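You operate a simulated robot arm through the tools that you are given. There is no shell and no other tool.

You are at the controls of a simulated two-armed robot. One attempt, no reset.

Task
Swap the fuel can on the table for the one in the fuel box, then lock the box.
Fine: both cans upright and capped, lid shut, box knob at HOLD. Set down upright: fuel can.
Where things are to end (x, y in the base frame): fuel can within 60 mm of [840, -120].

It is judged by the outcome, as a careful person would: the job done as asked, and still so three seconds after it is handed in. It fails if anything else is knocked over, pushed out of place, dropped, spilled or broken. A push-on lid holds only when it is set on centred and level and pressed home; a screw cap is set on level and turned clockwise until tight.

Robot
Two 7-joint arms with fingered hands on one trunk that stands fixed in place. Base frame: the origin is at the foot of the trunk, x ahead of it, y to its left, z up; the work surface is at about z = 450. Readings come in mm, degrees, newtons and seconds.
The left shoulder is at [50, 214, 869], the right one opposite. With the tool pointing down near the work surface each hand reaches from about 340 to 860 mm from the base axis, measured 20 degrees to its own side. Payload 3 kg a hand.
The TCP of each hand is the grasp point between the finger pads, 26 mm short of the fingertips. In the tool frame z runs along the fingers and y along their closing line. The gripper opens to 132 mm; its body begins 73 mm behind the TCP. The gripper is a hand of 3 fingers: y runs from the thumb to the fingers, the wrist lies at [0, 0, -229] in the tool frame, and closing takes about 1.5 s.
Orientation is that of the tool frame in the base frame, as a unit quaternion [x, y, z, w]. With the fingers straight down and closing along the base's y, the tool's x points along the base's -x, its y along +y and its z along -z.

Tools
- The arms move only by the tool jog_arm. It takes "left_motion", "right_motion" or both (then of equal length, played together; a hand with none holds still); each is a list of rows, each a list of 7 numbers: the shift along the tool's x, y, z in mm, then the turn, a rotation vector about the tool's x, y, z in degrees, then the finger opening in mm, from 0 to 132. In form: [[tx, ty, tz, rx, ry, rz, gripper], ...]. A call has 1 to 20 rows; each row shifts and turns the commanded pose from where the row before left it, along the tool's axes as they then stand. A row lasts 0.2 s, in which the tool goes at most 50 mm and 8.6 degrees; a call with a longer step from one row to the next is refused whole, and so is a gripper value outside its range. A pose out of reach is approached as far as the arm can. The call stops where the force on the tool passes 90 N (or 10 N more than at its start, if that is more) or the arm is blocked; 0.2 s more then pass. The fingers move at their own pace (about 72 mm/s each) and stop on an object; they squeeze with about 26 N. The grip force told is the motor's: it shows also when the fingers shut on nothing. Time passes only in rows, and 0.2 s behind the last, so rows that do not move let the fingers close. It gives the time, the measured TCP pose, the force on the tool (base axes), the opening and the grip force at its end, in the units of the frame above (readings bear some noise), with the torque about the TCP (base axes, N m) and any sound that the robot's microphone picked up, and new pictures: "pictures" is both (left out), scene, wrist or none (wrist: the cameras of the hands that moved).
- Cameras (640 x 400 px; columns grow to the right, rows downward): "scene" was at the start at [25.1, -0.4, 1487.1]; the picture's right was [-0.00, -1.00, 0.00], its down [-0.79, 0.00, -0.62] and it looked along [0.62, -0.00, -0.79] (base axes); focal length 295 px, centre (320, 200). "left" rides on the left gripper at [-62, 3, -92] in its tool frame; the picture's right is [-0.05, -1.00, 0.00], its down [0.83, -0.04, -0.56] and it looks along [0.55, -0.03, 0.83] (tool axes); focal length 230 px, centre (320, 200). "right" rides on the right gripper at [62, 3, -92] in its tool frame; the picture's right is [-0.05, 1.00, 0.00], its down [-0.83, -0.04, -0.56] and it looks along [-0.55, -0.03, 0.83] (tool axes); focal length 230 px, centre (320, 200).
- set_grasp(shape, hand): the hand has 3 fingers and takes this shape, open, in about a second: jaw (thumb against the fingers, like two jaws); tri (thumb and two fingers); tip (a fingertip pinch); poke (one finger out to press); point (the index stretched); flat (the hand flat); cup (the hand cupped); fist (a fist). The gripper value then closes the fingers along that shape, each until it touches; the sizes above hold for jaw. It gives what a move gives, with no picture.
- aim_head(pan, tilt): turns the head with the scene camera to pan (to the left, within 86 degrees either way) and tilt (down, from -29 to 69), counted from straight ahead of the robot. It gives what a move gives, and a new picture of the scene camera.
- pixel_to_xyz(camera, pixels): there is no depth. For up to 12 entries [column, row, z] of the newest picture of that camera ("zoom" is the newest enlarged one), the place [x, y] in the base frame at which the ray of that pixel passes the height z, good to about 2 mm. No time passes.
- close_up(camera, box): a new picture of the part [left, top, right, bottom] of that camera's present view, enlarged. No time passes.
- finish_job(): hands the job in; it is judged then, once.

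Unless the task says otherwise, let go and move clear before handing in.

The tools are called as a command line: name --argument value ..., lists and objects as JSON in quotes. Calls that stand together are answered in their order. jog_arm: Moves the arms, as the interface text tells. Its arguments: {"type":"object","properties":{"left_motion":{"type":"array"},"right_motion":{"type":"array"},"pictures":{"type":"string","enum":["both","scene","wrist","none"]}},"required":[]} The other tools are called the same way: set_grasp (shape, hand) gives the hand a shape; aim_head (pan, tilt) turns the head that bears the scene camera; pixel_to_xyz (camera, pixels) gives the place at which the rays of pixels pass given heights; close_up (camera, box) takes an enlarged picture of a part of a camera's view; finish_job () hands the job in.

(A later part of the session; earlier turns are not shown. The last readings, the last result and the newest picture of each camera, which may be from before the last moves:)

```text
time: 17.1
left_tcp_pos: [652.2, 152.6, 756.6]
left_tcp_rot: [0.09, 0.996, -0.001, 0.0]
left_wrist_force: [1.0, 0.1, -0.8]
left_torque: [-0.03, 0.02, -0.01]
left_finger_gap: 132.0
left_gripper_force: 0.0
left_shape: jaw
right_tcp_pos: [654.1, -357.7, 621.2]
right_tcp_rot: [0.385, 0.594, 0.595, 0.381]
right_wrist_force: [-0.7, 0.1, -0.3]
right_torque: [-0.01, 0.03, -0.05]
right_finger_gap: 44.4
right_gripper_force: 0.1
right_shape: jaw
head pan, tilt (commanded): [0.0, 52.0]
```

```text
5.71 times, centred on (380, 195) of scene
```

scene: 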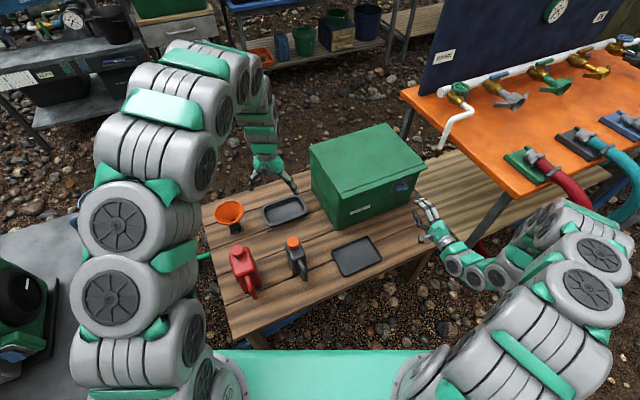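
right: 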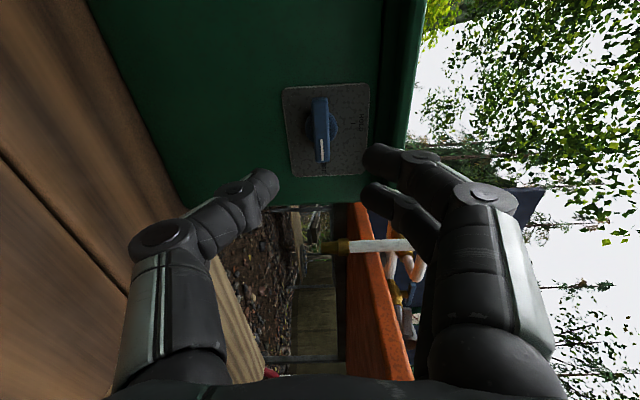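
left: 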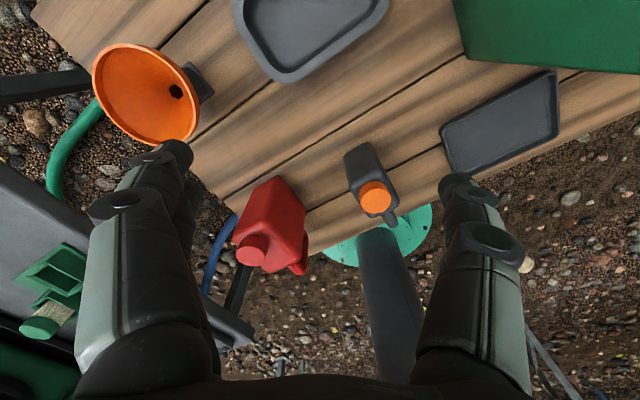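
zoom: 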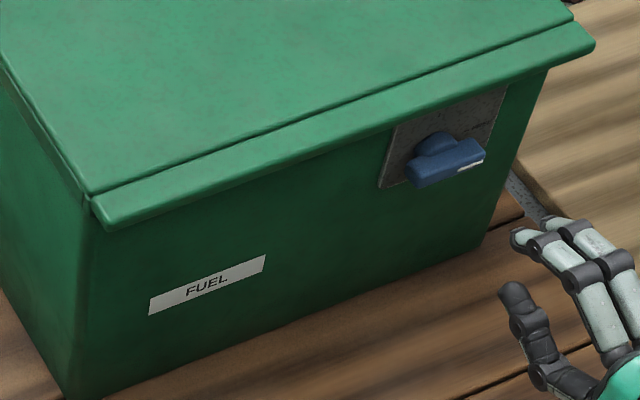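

The call was refused because row 3 was over 50 mm, and nothing moved. I'm repeating the same move in shorter rows.

jog_arm --right_motion '[[17.8, 16.1, 16, 0, 0, 0, 70], [17.8, 16.1, 16, 0, 0, 0, 70], [17.8, 16.1, 16, 0, 0, 0, 70], [17.8, 16.1, 16, 0, 0, 0, 70], [0, 0, 0, 0, 0, 0, 70]]' --pictures "both"

close_up --camera "right" --box '[220, 60, 420, 220]'

close_up --camera "scene" --box '[340, 160, 420, 230]'

```text
time: 18.3
left_tcp_pos: [651.1, 153.5, 756.2]
left_tcp_rot: [0.09, 0.996, 0.0, 0.0]
left_wrist_force: [1.2, -0.1, -0.9]
left_torque: [-0.01, 0.01, -0.01]
left_finger_gap: 131.8
left_gripper_force: 0.1
left_shape: jaw
right_tcp_pos: [683.3, -268.3, 686.8]
right_tcp_rot: [0.385, 0.593, 0.595, 0.382]
right_wrist_force: [-0.3, 0.9, 0.3]
right_torque: [-0.01, 0.0, 0.0]
right_finger_gap: 69.5
right_gripper_force: 0.0
right_shape: jaw
head pan, tilt (commanded): [0.0, 52.0]
```

scene: 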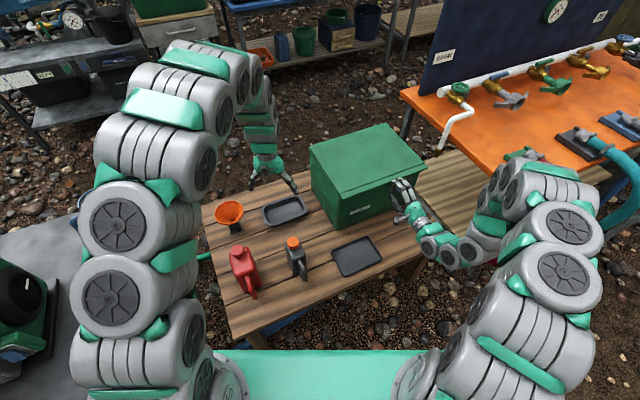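
right: 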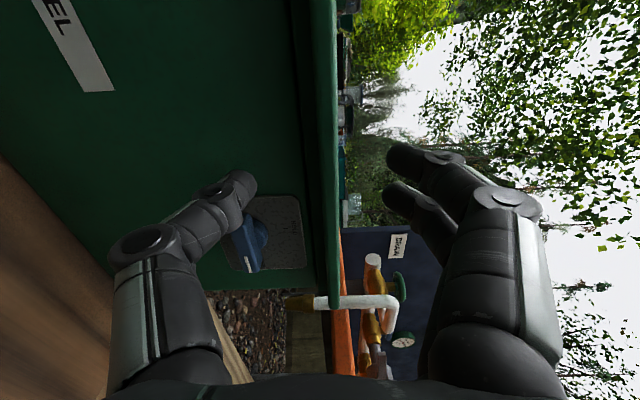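

```text
2.50 times, centred on (320, 140) of right
```

zoom: 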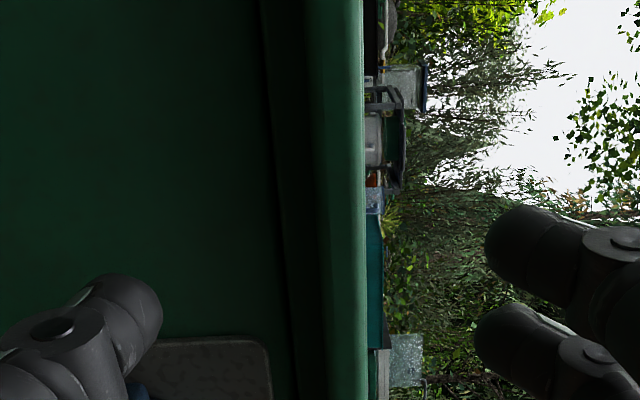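

```text
5.71 times, centred on (380, 195) of scene
```

zoom: 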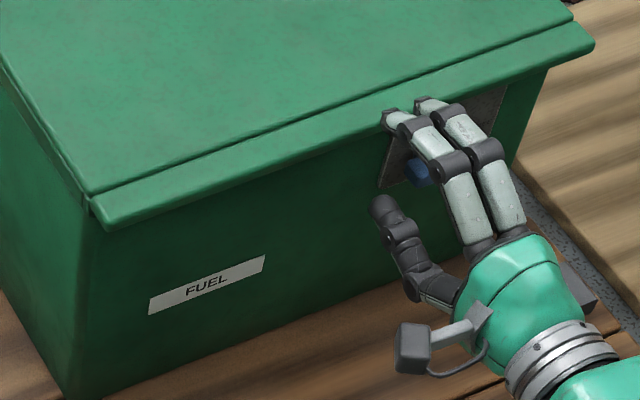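

The lip spans about z 687–698 at its front edge. I need its overhang before gripping, so I'll get the plan positions of the groove and lip edge from the scene picture.

pixel_to_xyz --camera "scene" --pixels '[[340.1, 193.6, 698], [342, 198.9, 698], [424.1, 163.1, 698], [427.6, 167.3, 698], [342.3, 200.3, 688], [309, 148, 698], [380, 125, 698]]'

close_up --camera "scene" --box '[325, 180, 365, 210]'

close_up --camera "scene" --box '[400, 150, 440, 180]'

```text
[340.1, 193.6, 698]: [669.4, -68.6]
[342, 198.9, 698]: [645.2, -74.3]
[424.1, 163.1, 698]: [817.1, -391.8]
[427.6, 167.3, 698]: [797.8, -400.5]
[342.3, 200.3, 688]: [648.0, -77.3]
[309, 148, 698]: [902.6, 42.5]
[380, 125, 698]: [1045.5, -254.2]
```

```text
13.33 times, centred on (345, 195) of scene
```

zoom: 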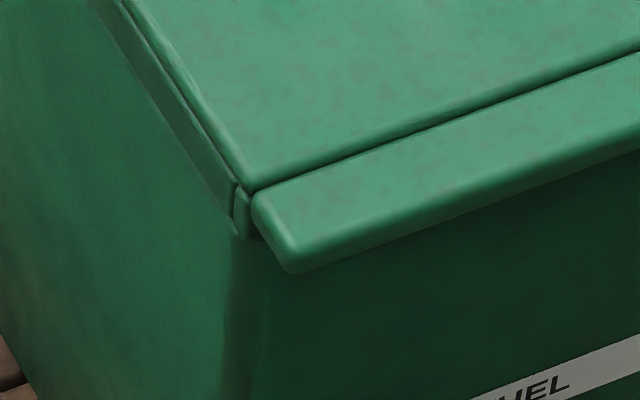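

```text
13.33 times, centred on (420, 165) of scene
```

zoom: 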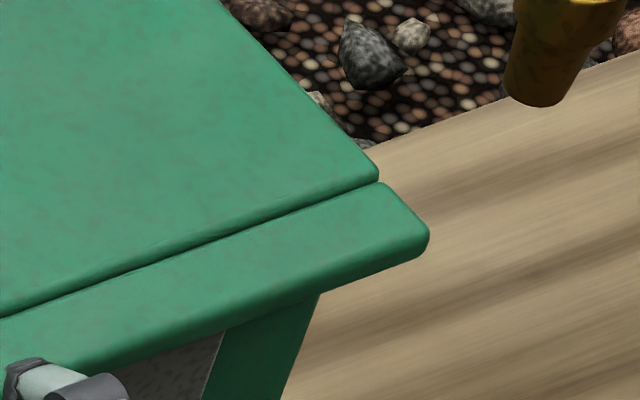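

The lip protrudes about 23 mm from the lid front (N 557–581) and is about 11 mm thick at z 687–698. I'm rising 6 mm, sliding the fingers around the lip, and closing loosely to about 22 mm as a cage.

jog_arm --right_motion '[[0, 6, 0, 0, 0, 0, 70], [0, 0, 13, 0, 0, 0, 70], [0, 0, 13, 0, 0, 0, 70], [0, 0, 12, 0, 0, 0, 70], [0, 0, 0, 0, 0, 0, 45], [0, 0, 0, 0, 0, 0, 22], [0, 0, 0, 0, 0, 0, 22]]' --pictures "both"

close_up --camera "right" --box '[220, 60, 420, 220]'

close_up --camera "scene" --box '[350, 160, 430, 220]'

```text
time: 19.9
left_tcp_pos: [651.2, 152.6, 756.3]
left_tcp_rot: [0.09, 0.996, 0.0, 0.0]
left_wrist_force: [0.0, 0.9, -0.6]
left_torque: [0.0, 0.0, -0.01]
left_finger_gap: 131.9
left_gripper_force: 0.1
left_shape: jaw
right_tcp_pos: [720.0, -252.3, 692.7]
right_tcp_rot: [0.385, 0.593, 0.595, 0.382]
right_wrist_force: [0.0, 0.2, -0.7]
right_torque: [-0.01, -0.01, 0.02]
right_finger_gap: 22.7
right_gripper_force: 0.0
right_shape: jaw
head pan, tilt (commanded): [0.0, 52.0]
```

scene: 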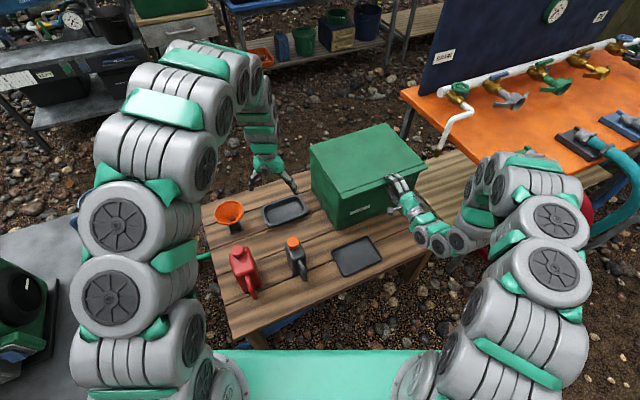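
right: 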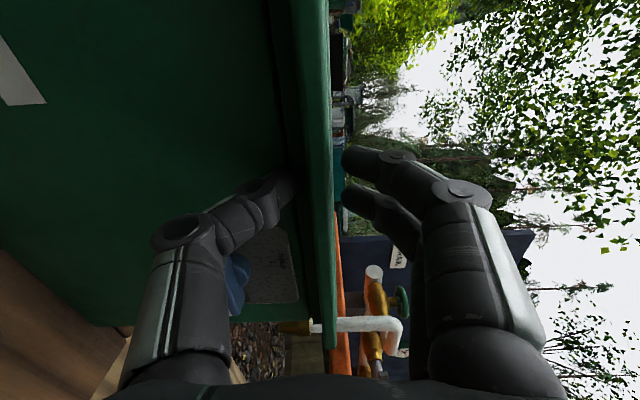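

```text
2.50 times, centred on (320, 140) of right
```

zoom: 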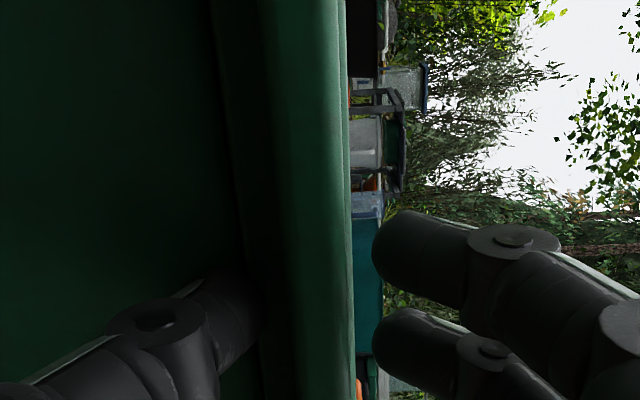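

```text
6.67 times, centred on (390, 190) of scene
```

zoom: 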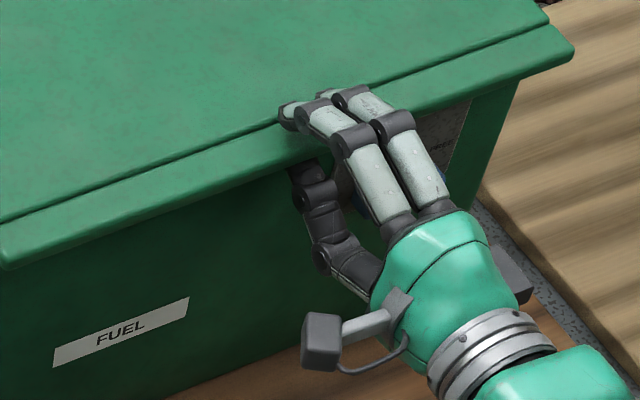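

The two fingers lie over the lip at the groove and the thumb is beneath it, with no contact force yet. I'm lifting about the rear hinge for the first 16° and checking the force.

jog_arm --right_motion '[[0, 19.94, 1.05, 4, 0, 0, 22], [0, 19.94, 1.05, 4, 0, 0, 22], [0, 19.94, 1.05, 4, 0, 0, 22], [0, 19.94, 1.05, 4, 0, 0, 22]]' --pictures "both"

close_up --camera "scene" --box '[300, 120, 430, 230]'

```text
time: 20.9
left_tcp_pos: [651.4, 153.2, 757.6]
left_tcp_rot: [0.09, 0.996, 0.001, 0.0]
left_wrist_force: [0.0, 0.4, 0.3]
left_torque: [-0.01, 0.03, 0.01]
left_finger_gap: 131.6
left_gripper_force: 0.0
left_shape: jaw
right_tcp_pos: [730.8, -246.6, 771.7]
right_tcp_rot: [0.435, 0.672, 0.505, 0.323]
right_wrist_force: [0.6, -1.4, -0.4]
right_torque: [0.0, 0.0, -0.01]
right_finger_gap: 22.6
right_gripper_force: 0.1
right_shape: jaw
head pan, tilt (commanded): [0.0, 52.0]
```

scene: 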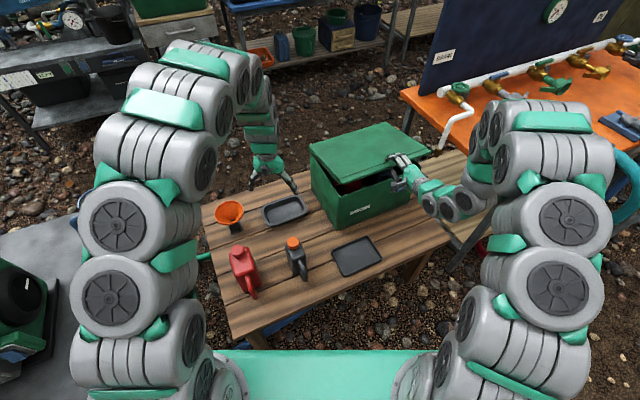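
right: 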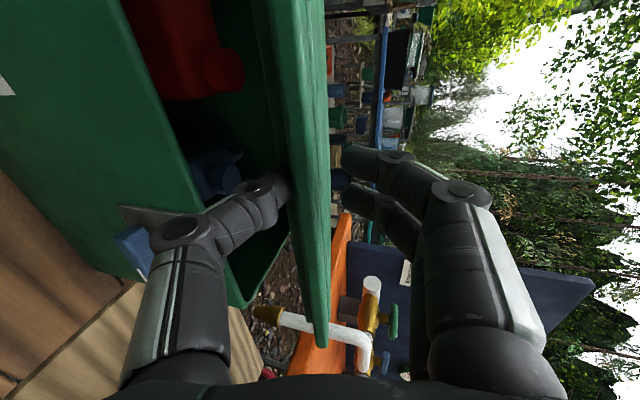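

```text
3.64 times, centred on (365, 175) of scene
```

zoom: 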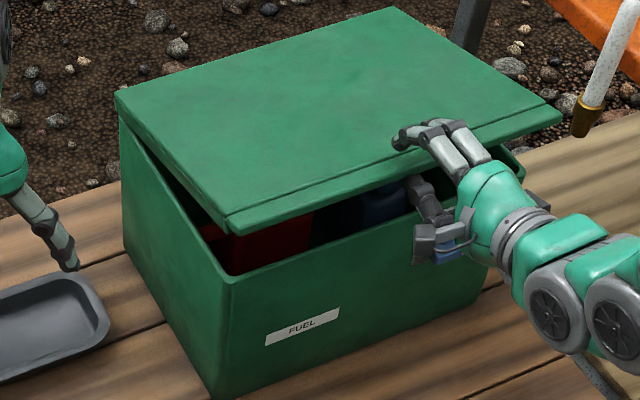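

The lid is rising freely, and inside I can see a red can at the left and something blue at the right. I'm continuing along the same arc to about 56°.

jog_arm --right_motion '[[0, 19.94, 1.05, 4, 0, 0, 22], [0, 19.94, 1.05, 4, 0, 0, 22], [0, 19.94, 1.05, 4, 0, 0, 22], [0, 19.94, 1.05, 4, 0, 0, 22], [0, 19.94, 1.05, 4, 0, 0, 22], [0, 19.94, 1.05, 4, 0, 0, 22], [0, 19.94, 1.05, 4, 0, 0, 22], [0, 19.94, 1.05, 4, 0, 0, 22], [0, 19.94, 1.05, 4, 0, 0, 22], [0, 19.94, 1.05, 4, 0, 0, 22]]' --pictures "both"

close_up --camera "scene" --box '[300, 80, 460, 240]'

```text
time: 23.1
left_tcp_pos: [652.8, 153.2, 757.0]
left_tcp_rot: [0.089, 0.996, 0.001, 0.0]
left_wrist_force: [0.1, 0.2, 0.2]
left_torque: [0.03, -0.02, -0.01]
left_finger_gap: 132.0
left_gripper_force: 0.0
left_shape: jaw
right_tcp_pos: [838.4, -199.3, 925.8]
right_tcp_rot: [0.518, 0.804, 0.247, 0.156]
right_wrist_force: [0.4, -0.2, 0.4]
right_torque: [-0.03, 0.01, 0.02]
right_finger_gap: 22.5
right_gripper_force: 0.1
right_shape: jaw
head pan, tilt (commanded): [0.0, 52.0]
```

scene: 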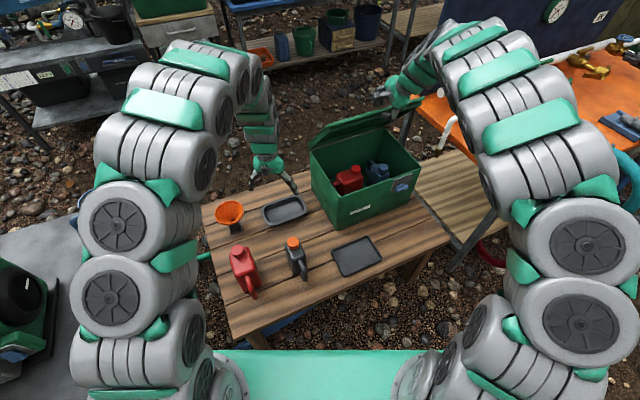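
right: 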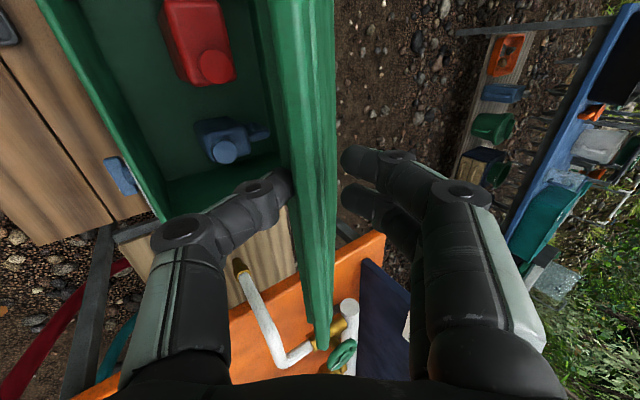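

```text
2.50 times, centred on (380, 160) of scene
```

zoom: 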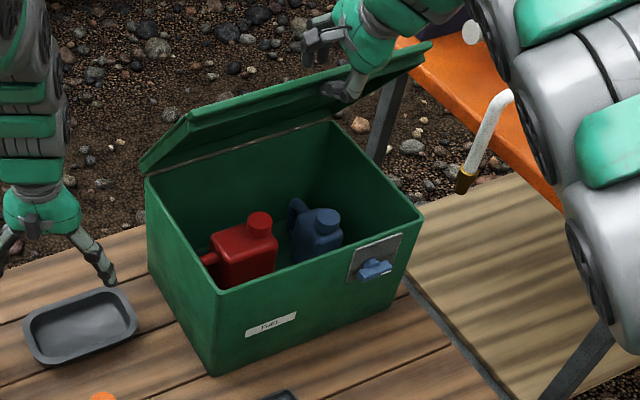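

The lid stands at about 56° with almost no load on the hand; inside are a red can (scene 348,178) and a blue can (377,171). I'm opening the fingers to see whether the lid stays by itself.

jog_arm --right_motion '[[0, 0, 0, 0, 0, 0, 40], [0, 0, 0, 0, 0, 0, 70], [0, 0, 0, 0, 0, 0, 70], [0, 0, 0, 0, 0, 0, 70]]' --pictures "both"

close_up --camera "scene" --box '[300, 60, 460, 240]'

```text
time: 24.1
left_tcp_pos: [651.0, 153.3, 757.3]
left_tcp_rot: [0.09, 0.996, 0.0, 0.0]
left_wrist_force: [0.7, 0.4, 0.2]
left_torque: [0.0, 0.01, -0.04]
left_finger_gap: 132.0
left_gripper_force: 0.0
left_shape: jaw
right_tcp_pos: [839.1, -200.5, 927.0]
right_tcp_rot: [0.519, 0.803, 0.247, 0.157]
right_wrist_force: [0.5, 0.2, -1.8]
right_torque: [0.02, 0.01, 0.02]
right_finger_gap: 69.9
right_gripper_force: 0.0
right_shape: jaw
head pan, tilt (commanded): [0.0, 52.0]
```

scene: 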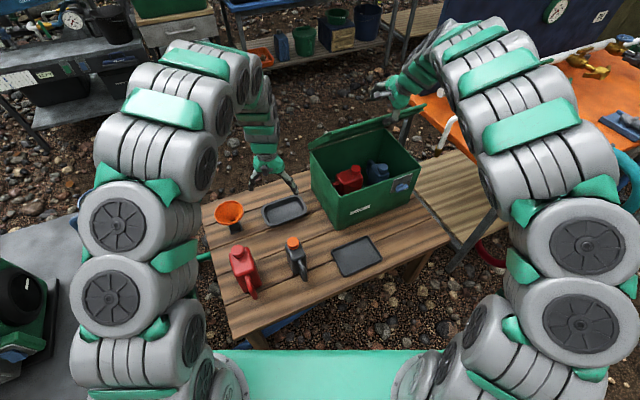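
right: 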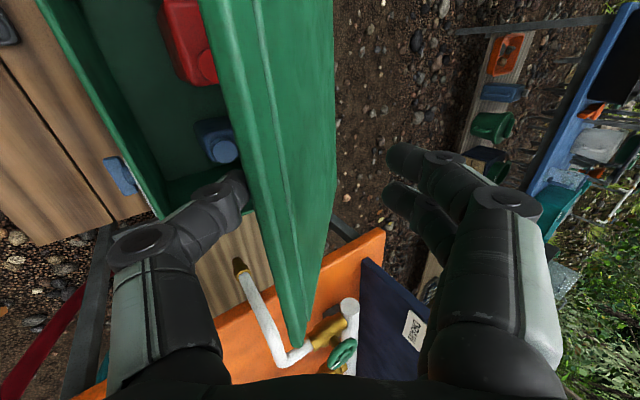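

```text
2.22 times, centred on (380, 150) of scene
```

zoom: 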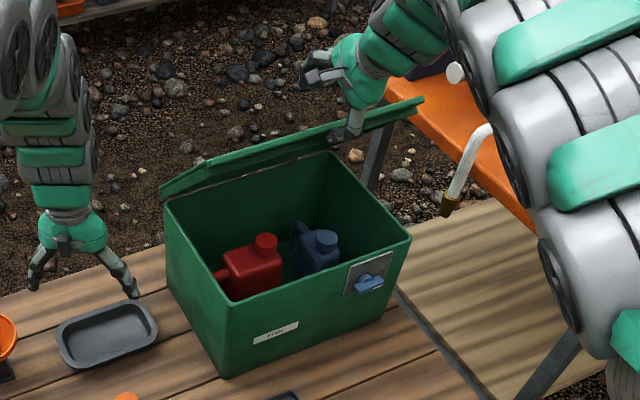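

The lid sagged onto the thumb, so it won't stay up by itself and needs to go past vertical. I'm re-closing the right cage and swinging the left hand level, so that it can push the lid from inside.

jog_arm --left_motion '[[0, 0, 0, 0, -8.18, 0, 100], [0, 0, 0, 0, -8.18, 0, 80], [0, 0, 0, 0, -8.18, 0, 60], [0, 0, 0, 0, -8.18, 0, 40], [0, 0, 0, 0, -8.18, 0, 20], [0, 0, 0, 0, -8.18, 0, 0], [0, 0, 0, 0, -8.18, 0, 0], [0, 0, 0, 0, -8.18, 0, 0], [0, 0, 0, 0, -8.18, 0, 0], [0, 0, 0, 0, -8.18, 0, 0], [0, 0, 0, 0, -8.18, 0, 0], [-48, 0, 0, 0, 0, 0, 0]]' --right_motion '[[0, 0, 0, 0, 0, 0, 60], [0, 0, 0, 0, 0, 0, 45], [0, 0, 0, 0, 0, 0, 30], [0, 0, 0, 0, 0, 0, 22], [0, 0, 0, 0, 0, 0, 22], [0, 0, 0, 0, 0, 0, 22], [0, 0, 0, 0, 0, 0, 22], [0, 0, 0, 0, 0, 0, 22], [0, 0, 0, 0, 0, 0, 22], [0, 0, 0, 0, 0, 0, 22], [0, 0, 0, 0, 0, 0, 22], [0, 0, 0, 0, 0, 0, 22]]' --pictures "both"

```text
time: 26.7
left_tcp_pos: [689.0, 152.4, 814.7]
left_tcp_rot: [0.066, 0.736, -0.06, 0.672]
left_wrist_force: [-0.5, -0.6, -0.3]
left_torque: [0.01, -0.02, -0.02]
left_finger_gap: 0.0
left_gripper_force: 25.8
left_shape: jaw
left hand out of reach, approached as far as the arm can: row 8, 9, 12
right_tcp_pos: [836.9, -199.8, 925.8]
right_tcp_rot: [0.519, 0.803, 0.247, 0.156]
right_wrist_force: [-0.1, 0.0, -0.1]
right_torque: [0.0, 0.02, 0.0]
right_finger_gap: 22.7
right_gripper_force: 0.1
right_shape: jaw
head pan, tilt (commanded): [0.0, 52.0]
```

scene: 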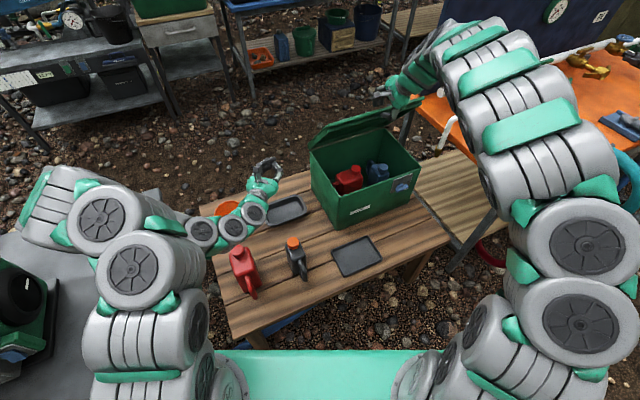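
right: 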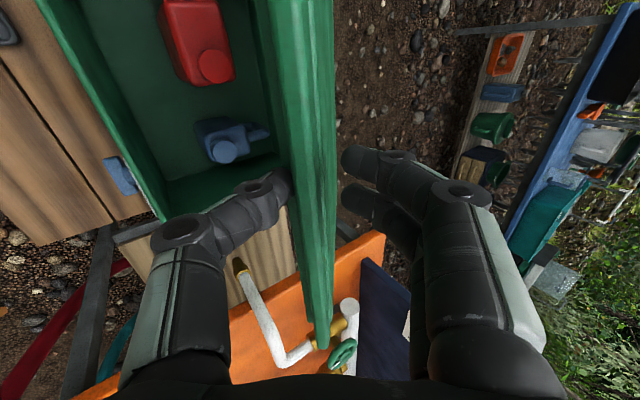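
left: 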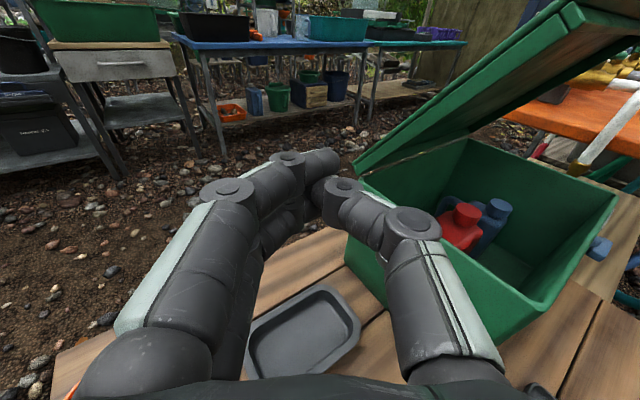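

The left arm was a bit too folded in for part of that move but now points forward at (689,152,815). I'm carrying it over the box's left corner to just under the raised lid, without touching it.

jog_arm --left_motion '[[0, -34.2, 28.1, 0, 0, 0, 0], [0, -34.2, 28.1, 0, 0, 0, 0], [0, -34.2, 28.1, 0, 0, 0, 0], [0, -34.2, 28.1, 0, 0, 0, 0], [0, -34.2, 28.1, 0, 0, 0, 0], [0, -34.2, 28.1, 0, 0, 0, 0]]' --pictures "both"

close_up --camera "scene" --box '[280, 80, 440, 240]'

```text
time: 28.1
left_tcp_pos: [818.3, -81.0, 798.2]
left_tcp_rot: [0.066, 0.737, -0.06, 0.67]
left_wrist_force: [0.3, -0.7, -0.4]
left_torque: [0.0, -0.03, 0.03]
left_finger_gap: 0.0
left_gripper_force: 25.8
left_shape: jaw
right_tcp_pos: [838.4, -199.2, 927.3]
right_tcp_rot: [0.518, 0.804, 0.247, 0.157]
right_wrist_force: [0.0, -0.1, 0.1]
right_torque: [0.01, 0.05, 0.0]
right_finger_gap: 22.5
right_gripper_force: 0.0
right_shape: jaw
head pan, tilt (commanded): [0.0, 52.0]
```

scene: 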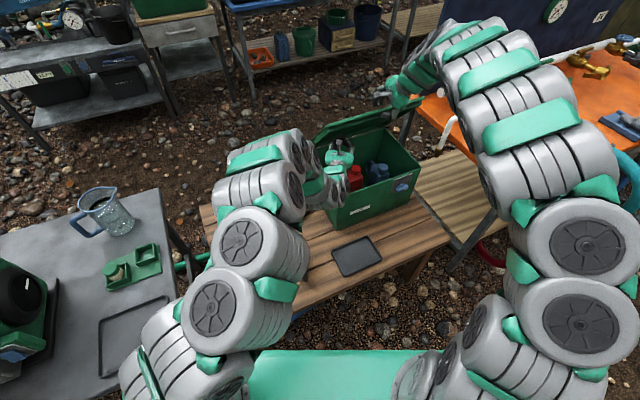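
left: 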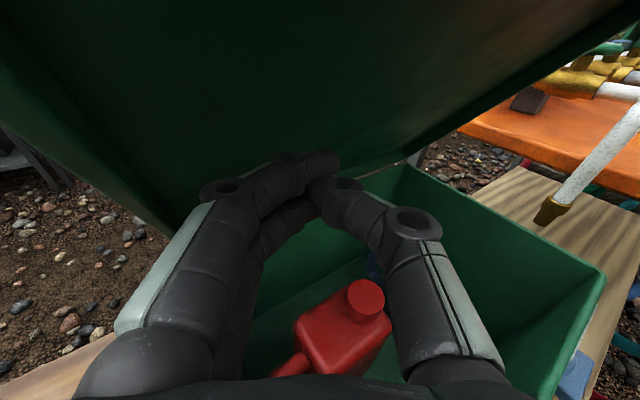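

```text
2.50 times, centred on (360, 160) of scene
```

zoom: 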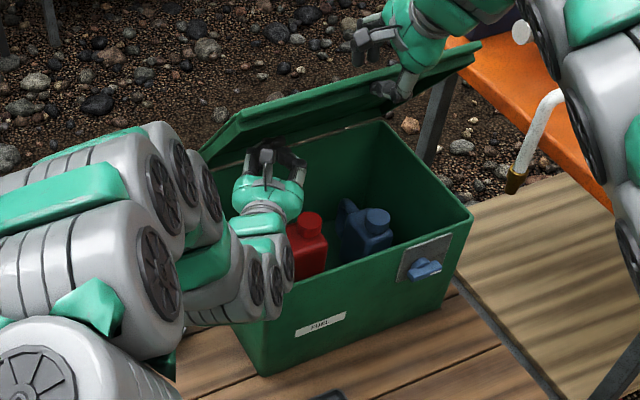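

The left fingertips are about 20 mm from the lid's underside. I'm pushing gently along the box's inward direction until they touch, then opening the right hand and drawing it back off the lip.

jog_arm --left_motion '[[-0.9, 6.9, 9.8, 0, 0, 0, 0], [-0.9, 6.9, 9.8, 0, 0, 0, 0], [-0.4, 3.4, 4.9, 0, 0, 0, 0], [0, 0, 0, 0, 0, 0, 0], [0, 0, 0, 0, 0, 0, 0], [0, 0, 0, 0, 0, 0, 0]]' --right_motion '[[0, 0, 0, 0, 0, 0, 22], [0, 0, 0, 0, 0, 0, 22], [0, 0, 0, 0, 0, 0, 30], [0, 0, 0, 0, 0, 0, 50], [0, 0, 0, 0, 0, 0, 70], [0, 0, 0, 0, 0, 0, 70]]' --pictures "both"

close_up --camera "scene" --box '[280, 80, 440, 240]'

```text
time: 29.5
left_tcp_pos: [845.6, -67.7, 798.3]
left_tcp_rot: [0.066, 0.738, -0.06, 0.669]
left_wrist_force: [-0.4, -1.5, -0.1]
left_torque: [-0.01, 0.05, 0.0]
left_finger_gap: 0.0
left_gripper_force: 25.9
left_shape: jaw
right_tcp_pos: [838.8, -200.6, 926.3]
right_tcp_rot: [0.519, 0.803, 0.247, 0.156]
right_wrist_force: [-0.5, -0.8, -0.5]
right_torque: [-0.04, -0.03, 0.01]
right_finger_gap: 69.3
right_gripper_force: 0.0
right_shape: jaw
head pan, tilt (commanded): [0.0, 52.0]
```

scene: 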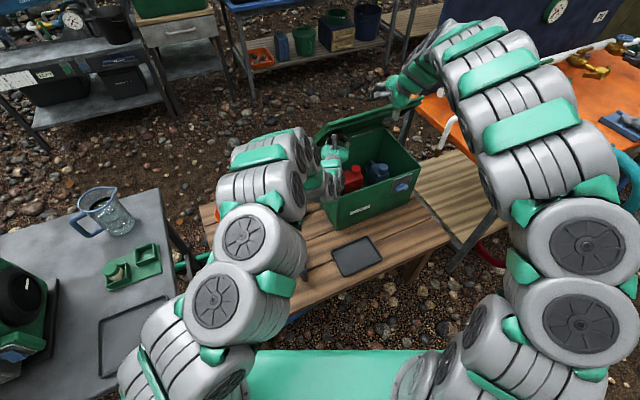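
right: 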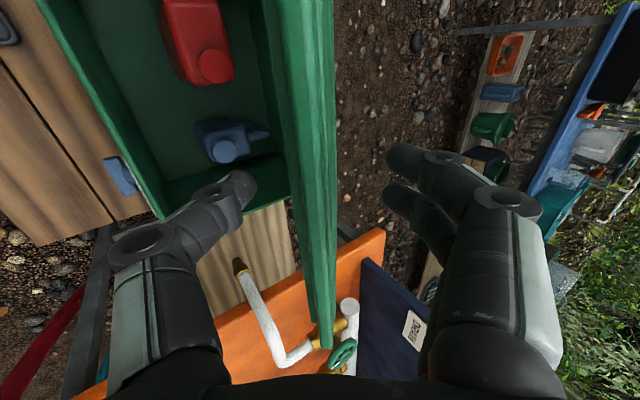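
left: 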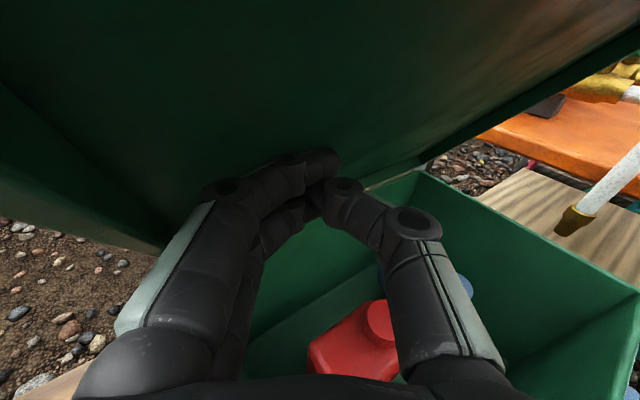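

```text
2.50 times, centred on (360, 160) of scene
```

zoom: 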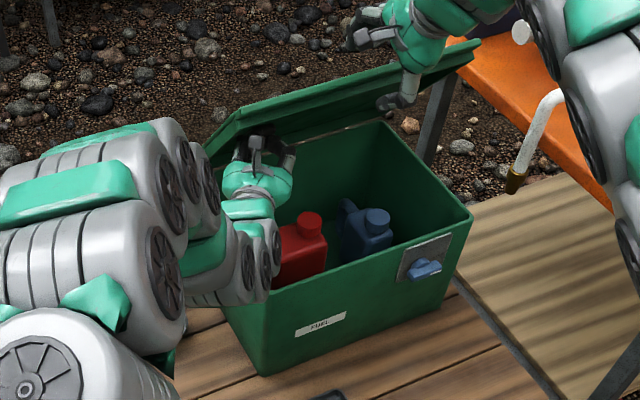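

The lid now rests on the left fingertips and the right hand is clear of it. I'm withdrawing the right hand along its own axis, then pushing the lid slowly toward vertical with the left.

jog_arm --left_motion '[[0, 0, 0, 0, 0, 0, 0], [0, 0, 0, 0, 0, 0, 0], [0, 0, 0, 0, 0, 0, 0], [-0.9, 6.9, 9.8, 0, 0, 0, 0], [-0.9, 6.9, 9.8, 0, 0, 0, 0], [-0.9, 6.9, 9.8, 0, 0, 0, 0], [-0.9, 6.9, 9.8, 0, 0, 0, 0], [-0.9, 6.9, 9.8, 0, 0, 0, 0]]' --right_motion '[[0, 0, -40, 0, 0, 0, 70], [0, 0, -40, 0, 0, 0, 70], [0, 0, -40, 0, 0, 0, 70], [0, 0, 0, 0, 0, 0, 70], [0, 0, 0, 0, 0, 0, 70], [0, 0, 0, 0, 0, 0, 70], [0, 0, 0, 0, 0, 0, 70], [0, 0, 0, 0, 0, 0, 70]]' --pictures "both"

close_up --camera "scene" --box '[280, 60, 440, 240]'

```text
time: 31.3
left_tcp_pos: [899.4, -41.5, 799.3]
left_tcp_rot: [0.067, 0.736, -0.061, 0.67]
left_wrist_force: [-0.7, 0.1, 0.6]
left_torque: [0.05, -0.04, 0.0]
left_finger_gap: 0.1
left_gripper_force: 25.7
left_shape: jaw
right_tcp_pos: [777.0, -228.3, 1025.3]
right_tcp_rot: [0.518, 0.804, 0.247, 0.157]
right_wrist_force: [0.3, 0.5, 0.0]
right_torque: [-0.01, -0.03, 0.01]
right_finger_gap: 69.9
right_gripper_force: 0.1
right_shape: jaw
head pan, tilt (commanded): [0.0, 52.0]
```

scene: 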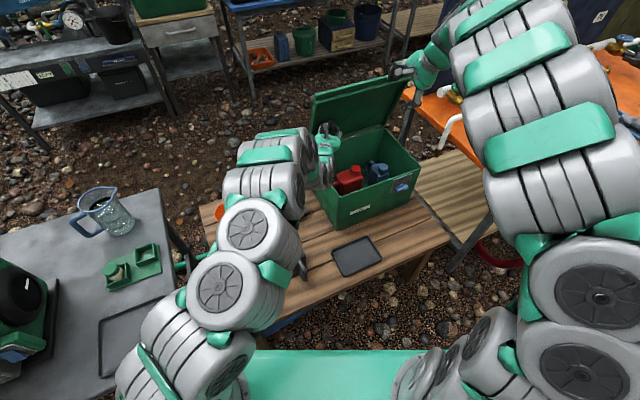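
right: 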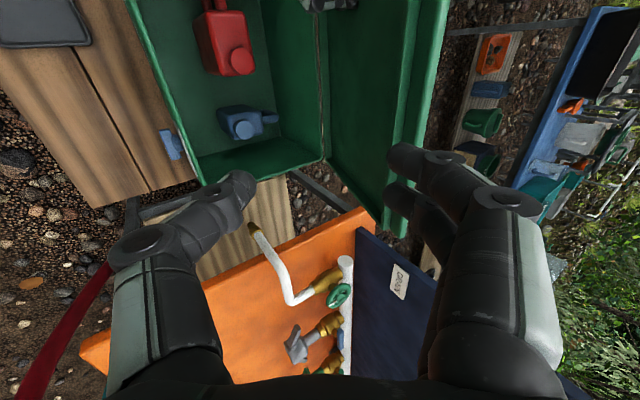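
left: 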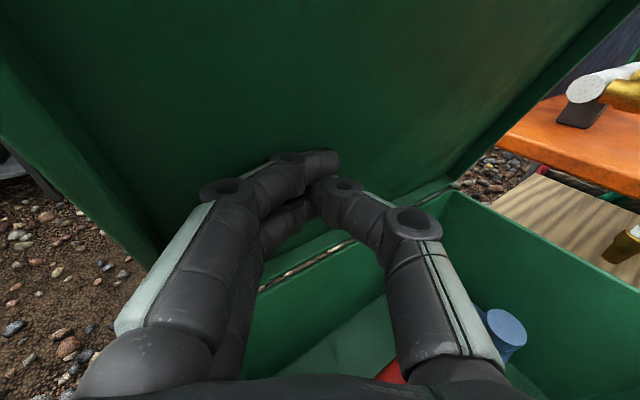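

```text
2.22 times, centred on (360, 150) of scene
```

zoom: 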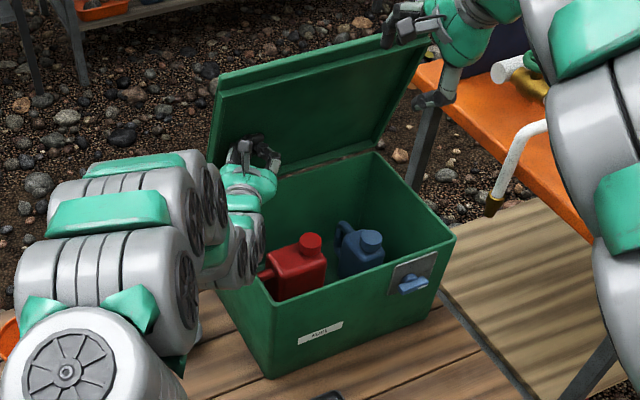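

The lid is now near 80°, with little force. I'm pushing on in small steps toward and past vertical.

jog_arm --left_motion '[[-0.7, 5.7, 8.2, 0, 0, 0, 0], [-0.7, 5.7, 8.2, 0, 0, 0, 0], [-0.7, 5.7, 8.2, 0, 0, 0, 0], [0, 0, 0, 0, 0, 0, 0], [0, 0, 0, 0, 0, 0, 0]]' --pictures "both"

close_up --camera "scene" --box '[280, 60, 440, 240]'

```text
time: 32.5
left_tcp_pos: [926.4, -28.7, 797.2]
left_tcp_rot: [0.067, 0.737, -0.061, 0.67]
left_wrist_force: [-0.5, 0.6, 0.3]
left_torque: [0.02, -0.04, -0.02]
left_finger_gap: 0.0
left_gripper_force: 25.8
left_shape: jaw
right_tcp_pos: [777.0, -227.9, 1025.2]
right_tcp_rot: [0.519, 0.803, 0.247, 0.156]
right_wrist_force: [0.0, 0.2, -1.5]
right_torque: [-0.01, 0.0, 0.01]
right_finger_gap: 69.4
right_gripper_force: 0.1
right_shape: jaw
head pan, tilt (commanded): [0.0, 52.0]
```

scene: 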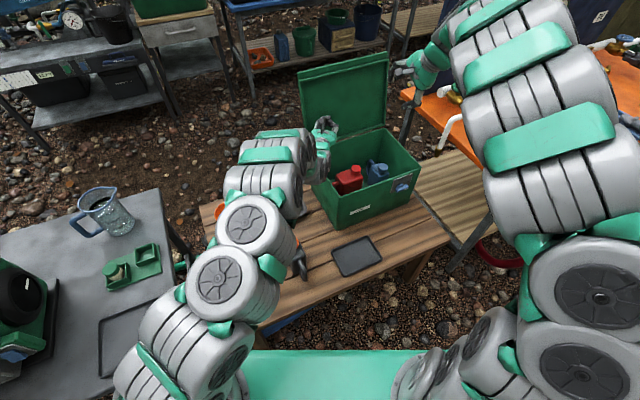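
left: 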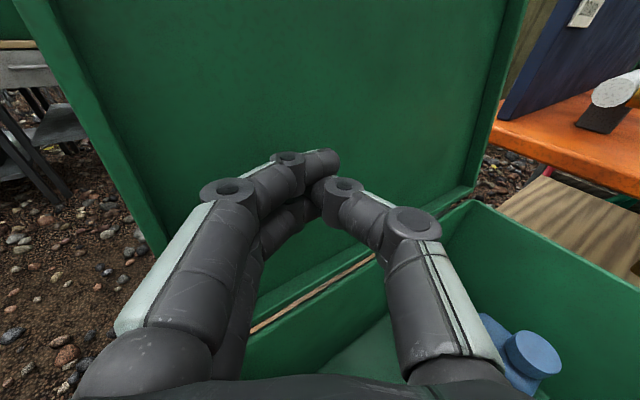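

```text
2.22 times, centred on (360, 150) of scene
```

zoom: 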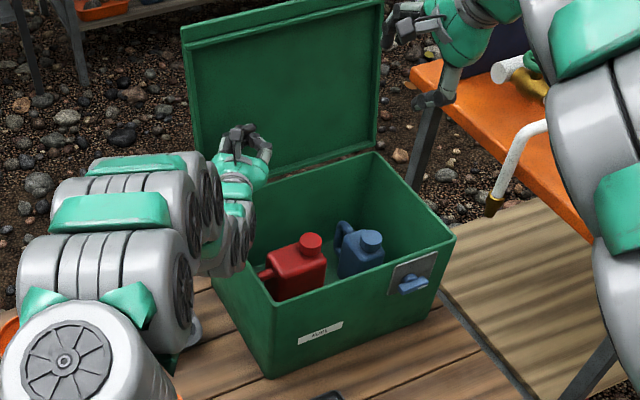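

The lid looks past vertical and there is no force on the left fingertips. I'm easing the left hand back 25 mm to see whether the lid stays.

jog_arm --left_motion '[[0.7, -5.7, -8.2, 0, 0, 0, 0], [0.7, -5.7, -8.2, 0, 0, 0, 0], [0.7, -5.7, -8.2, 0, 0, 0, 0], [0, 0, 0, 0, 0, 0, 0], [0, 0, 0, 0, 0, 0, 0]]' --pictures "both"

close_up --camera "scene" --box '[280, 60, 440, 240]'

```text
time: 33.7
left_tcp_pos: [898.7, -42.1, 797.9]
left_tcp_rot: [0.066, 0.737, -0.06, 0.67]
left_wrist_force: [-0.1, -0.1, 0.3]
left_torque: [-0.01, -0.06, 0.01]
left_finger_gap: 0.2
left_gripper_force: 25.9
left_shape: jaw
right_tcp_pos: [776.4, -228.3, 1025.5]
right_tcp_rot: [0.519, 0.804, 0.247, 0.155]
right_wrist_force: [-1.1, -0.1, -0.2]
right_torque: [-0.02, -0.01, -0.01]
right_finger_gap: 69.5
right_gripper_force: 0.1
right_shape: jaw
head pan, tilt (commanded): [0.0, 52.0]
```

scene: 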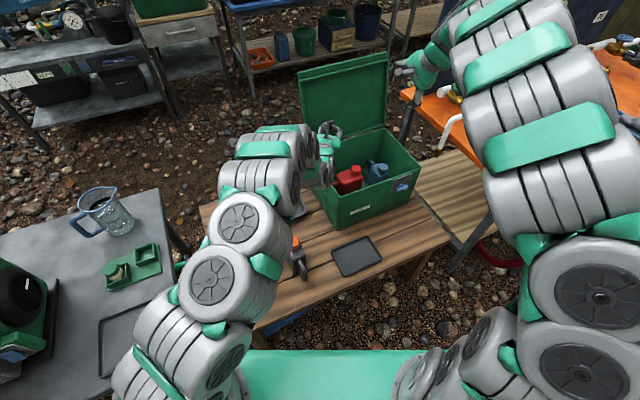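
left: 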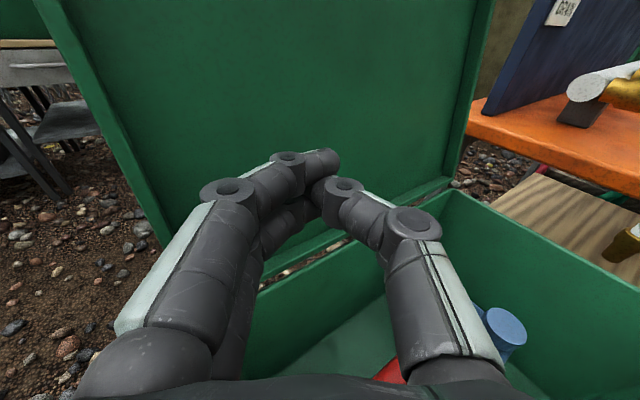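

```text
2.22 times, centred on (360, 150) of scene
```

zoom: 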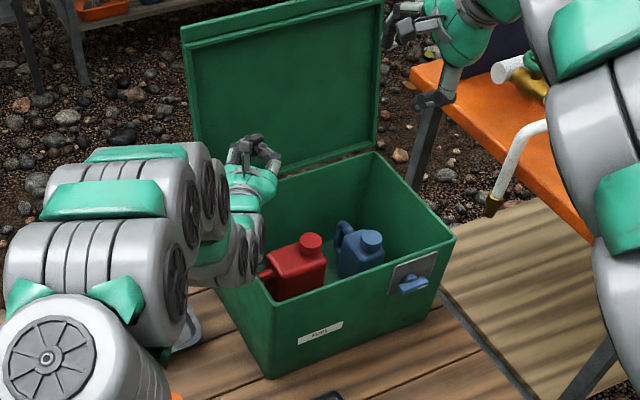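

The lid stays open at its stop past vertical. I'm lifting the left hand up and back out of the box area so both cans are visible.

jog_arm --left_motion '[[-30, 0, -15, 0, 0, 0, 0], [-35, 0, -30, 0, 0, 0, 0], [-30, 10, -35, 0, 0, 0, 0], [0, 25, -40, 0, 0, 0, 0], [0, 30, -35, 0, 0, 0, 20], [0, 35, -30, 0, 0, 0, 40], [0, 40, -20, 0, 0, 0, 60], [0, 45, 0, 0, 0, 0, 80], [0, 45, 0, 0, 0, 0, 100]]' --pictures "both"

close_up --camera "scene" --box '[280, 60, 440, 240]'

close_up --camera "right" --box '[120, 0, 360, 200]'

```text
time: 35.7
left_tcp_pos: [749.4, 220.3, 911.2]
left_tcp_rot: [0.067, 0.737, -0.061, 0.67]
left_wrist_force: [0.0, 0.1, -0.4]
left_torque: [0.0, 0.0, 0.02]
left_finger_gap: 99.7
left_gripper_force: 0.1
left_shape: jaw
right_tcp_pos: [776.4, -228.2, 1025.5]
right_tcp_rot: [0.519, 0.803, 0.247, 0.156]
right_wrist_force: [-0.3, 1.0, 0.4]
right_torque: [0.0, -0.03, 0.01]
right_finger_gap: 69.4
right_gripper_force: 0.0
right_shape: jaw
head pan, tilt (commanded): [0.0, 52.0]
```

scene: 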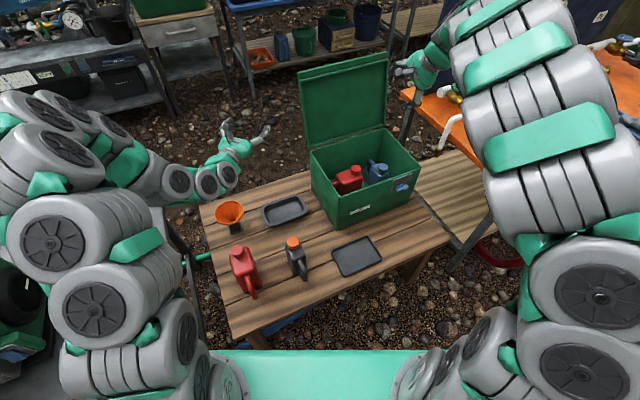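
left: 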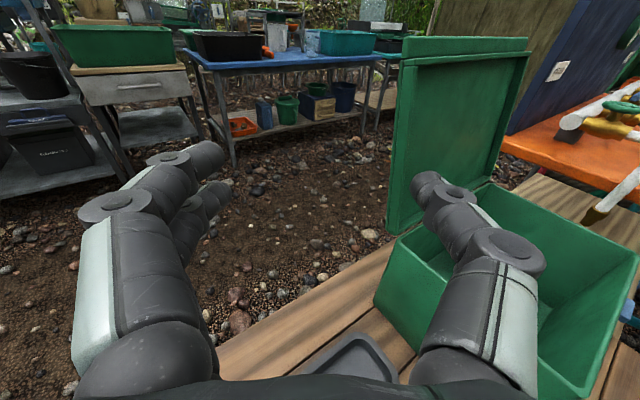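

```text
2.22 times, centred on (360, 150) of scene
```

zoom: 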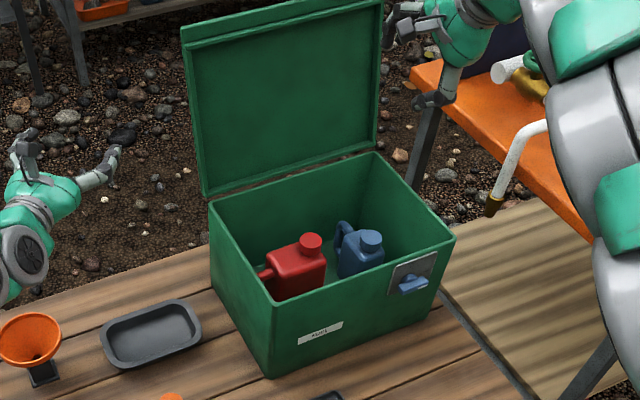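

```text
2.00 times, centred on (240, 100) of right
```

zoom: 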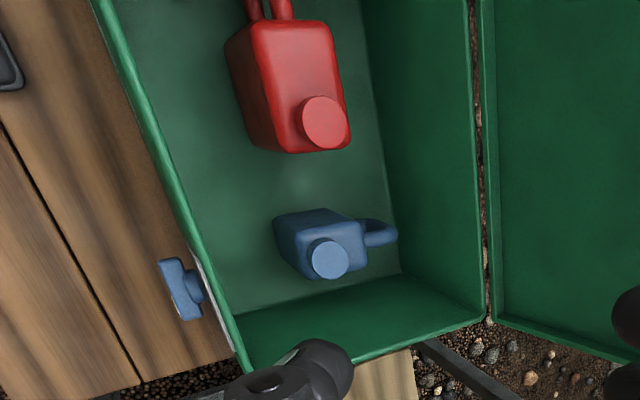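

I can see both cans upright in the open box: red at left with its handle to the left, blue at right. I'll triangulate the red can's cap and body corners from the scene and right cameras.

pixel_to_xyz --camera "scene" --pixels '[[356, 168, 600], [356, 168, 640], [383, 166, 580], [383, 166, 620], [237.7, 251.7, 622], [340, 186, 600]]'

pixel_to_xyz --camera "right" --pixels '[[241.5, 61, 600], [241.5, 61, 640], [243.5, 130, 580], [243.5, 130, 620], [205, 64, 590], [233, 76, 590], [255, 73, 590], [247, 10, 590], [193, 18, 590], [200, 70, 455]]'

close_up --camera "scene" --box '[320, 145, 410, 205]'

close_up --camera "right" --box '[180, 0, 310, 100]'

```text
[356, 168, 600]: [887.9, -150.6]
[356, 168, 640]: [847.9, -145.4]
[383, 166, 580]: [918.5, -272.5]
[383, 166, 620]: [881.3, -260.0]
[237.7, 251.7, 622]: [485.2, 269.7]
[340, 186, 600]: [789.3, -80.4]
```

```text
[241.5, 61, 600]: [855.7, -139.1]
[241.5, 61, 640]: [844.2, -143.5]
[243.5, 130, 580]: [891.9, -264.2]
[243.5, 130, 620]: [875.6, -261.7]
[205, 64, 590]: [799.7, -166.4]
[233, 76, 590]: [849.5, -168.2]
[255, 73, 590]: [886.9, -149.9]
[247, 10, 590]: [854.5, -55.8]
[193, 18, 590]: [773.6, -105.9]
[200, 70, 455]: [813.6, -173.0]
```

```text
6.67 times, centred on (365, 175) of scene
```

zoom: 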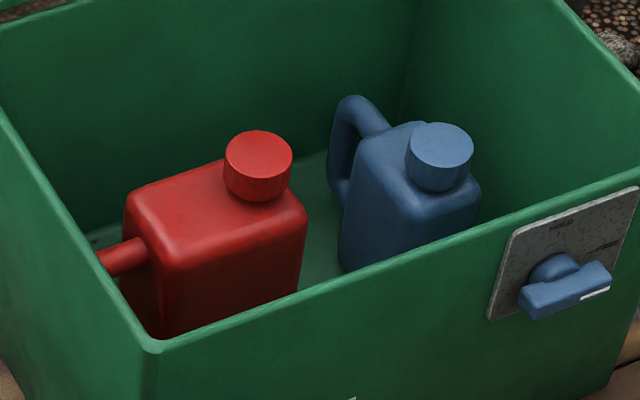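

```text
4.00 times, centred on (245, 50) of right
```

zoom: 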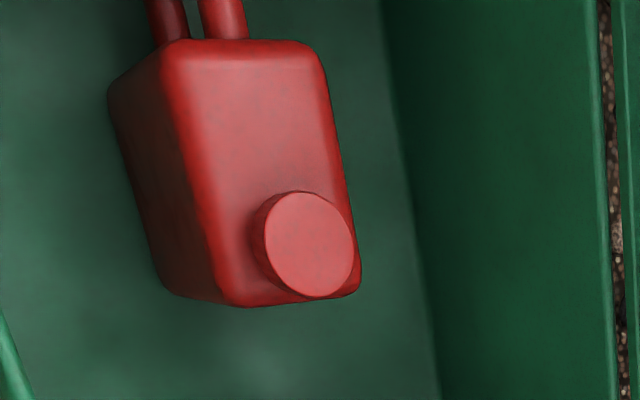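

The box can's cap top comes out near (843,-144,645). I'll get the outline of its shoulder and of the table can's shoulder to find their yaws and widths.

pixel_to_xyz --camera "right" --pixels '[[205, 12.5, 618], [244.5, 12, 618], [255, 72.5, 618], [221, 76, 618], [192, 24, 460], [206, 73, 460]]'

pixel_to_xyz --camera "scene" --pixels '[[338, 176, 618], [358, 170, 618], [365.5, 178, 618], [345, 186, 618], [349, 196.5, 640]]'

close_up --camera "scene" --box '[216, 235, 280, 305]'

```text
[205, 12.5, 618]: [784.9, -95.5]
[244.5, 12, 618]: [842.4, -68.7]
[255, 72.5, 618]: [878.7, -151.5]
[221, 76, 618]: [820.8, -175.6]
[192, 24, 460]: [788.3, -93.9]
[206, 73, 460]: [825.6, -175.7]
```

```text
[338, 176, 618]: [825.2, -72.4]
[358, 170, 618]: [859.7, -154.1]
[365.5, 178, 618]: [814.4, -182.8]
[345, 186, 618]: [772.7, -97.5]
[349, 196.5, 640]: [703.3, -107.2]
```

```text
5.71 times, centred on (248, 270) of scene
```

zoom: 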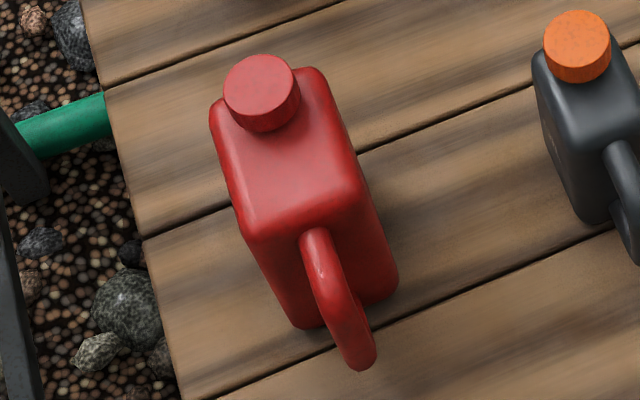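

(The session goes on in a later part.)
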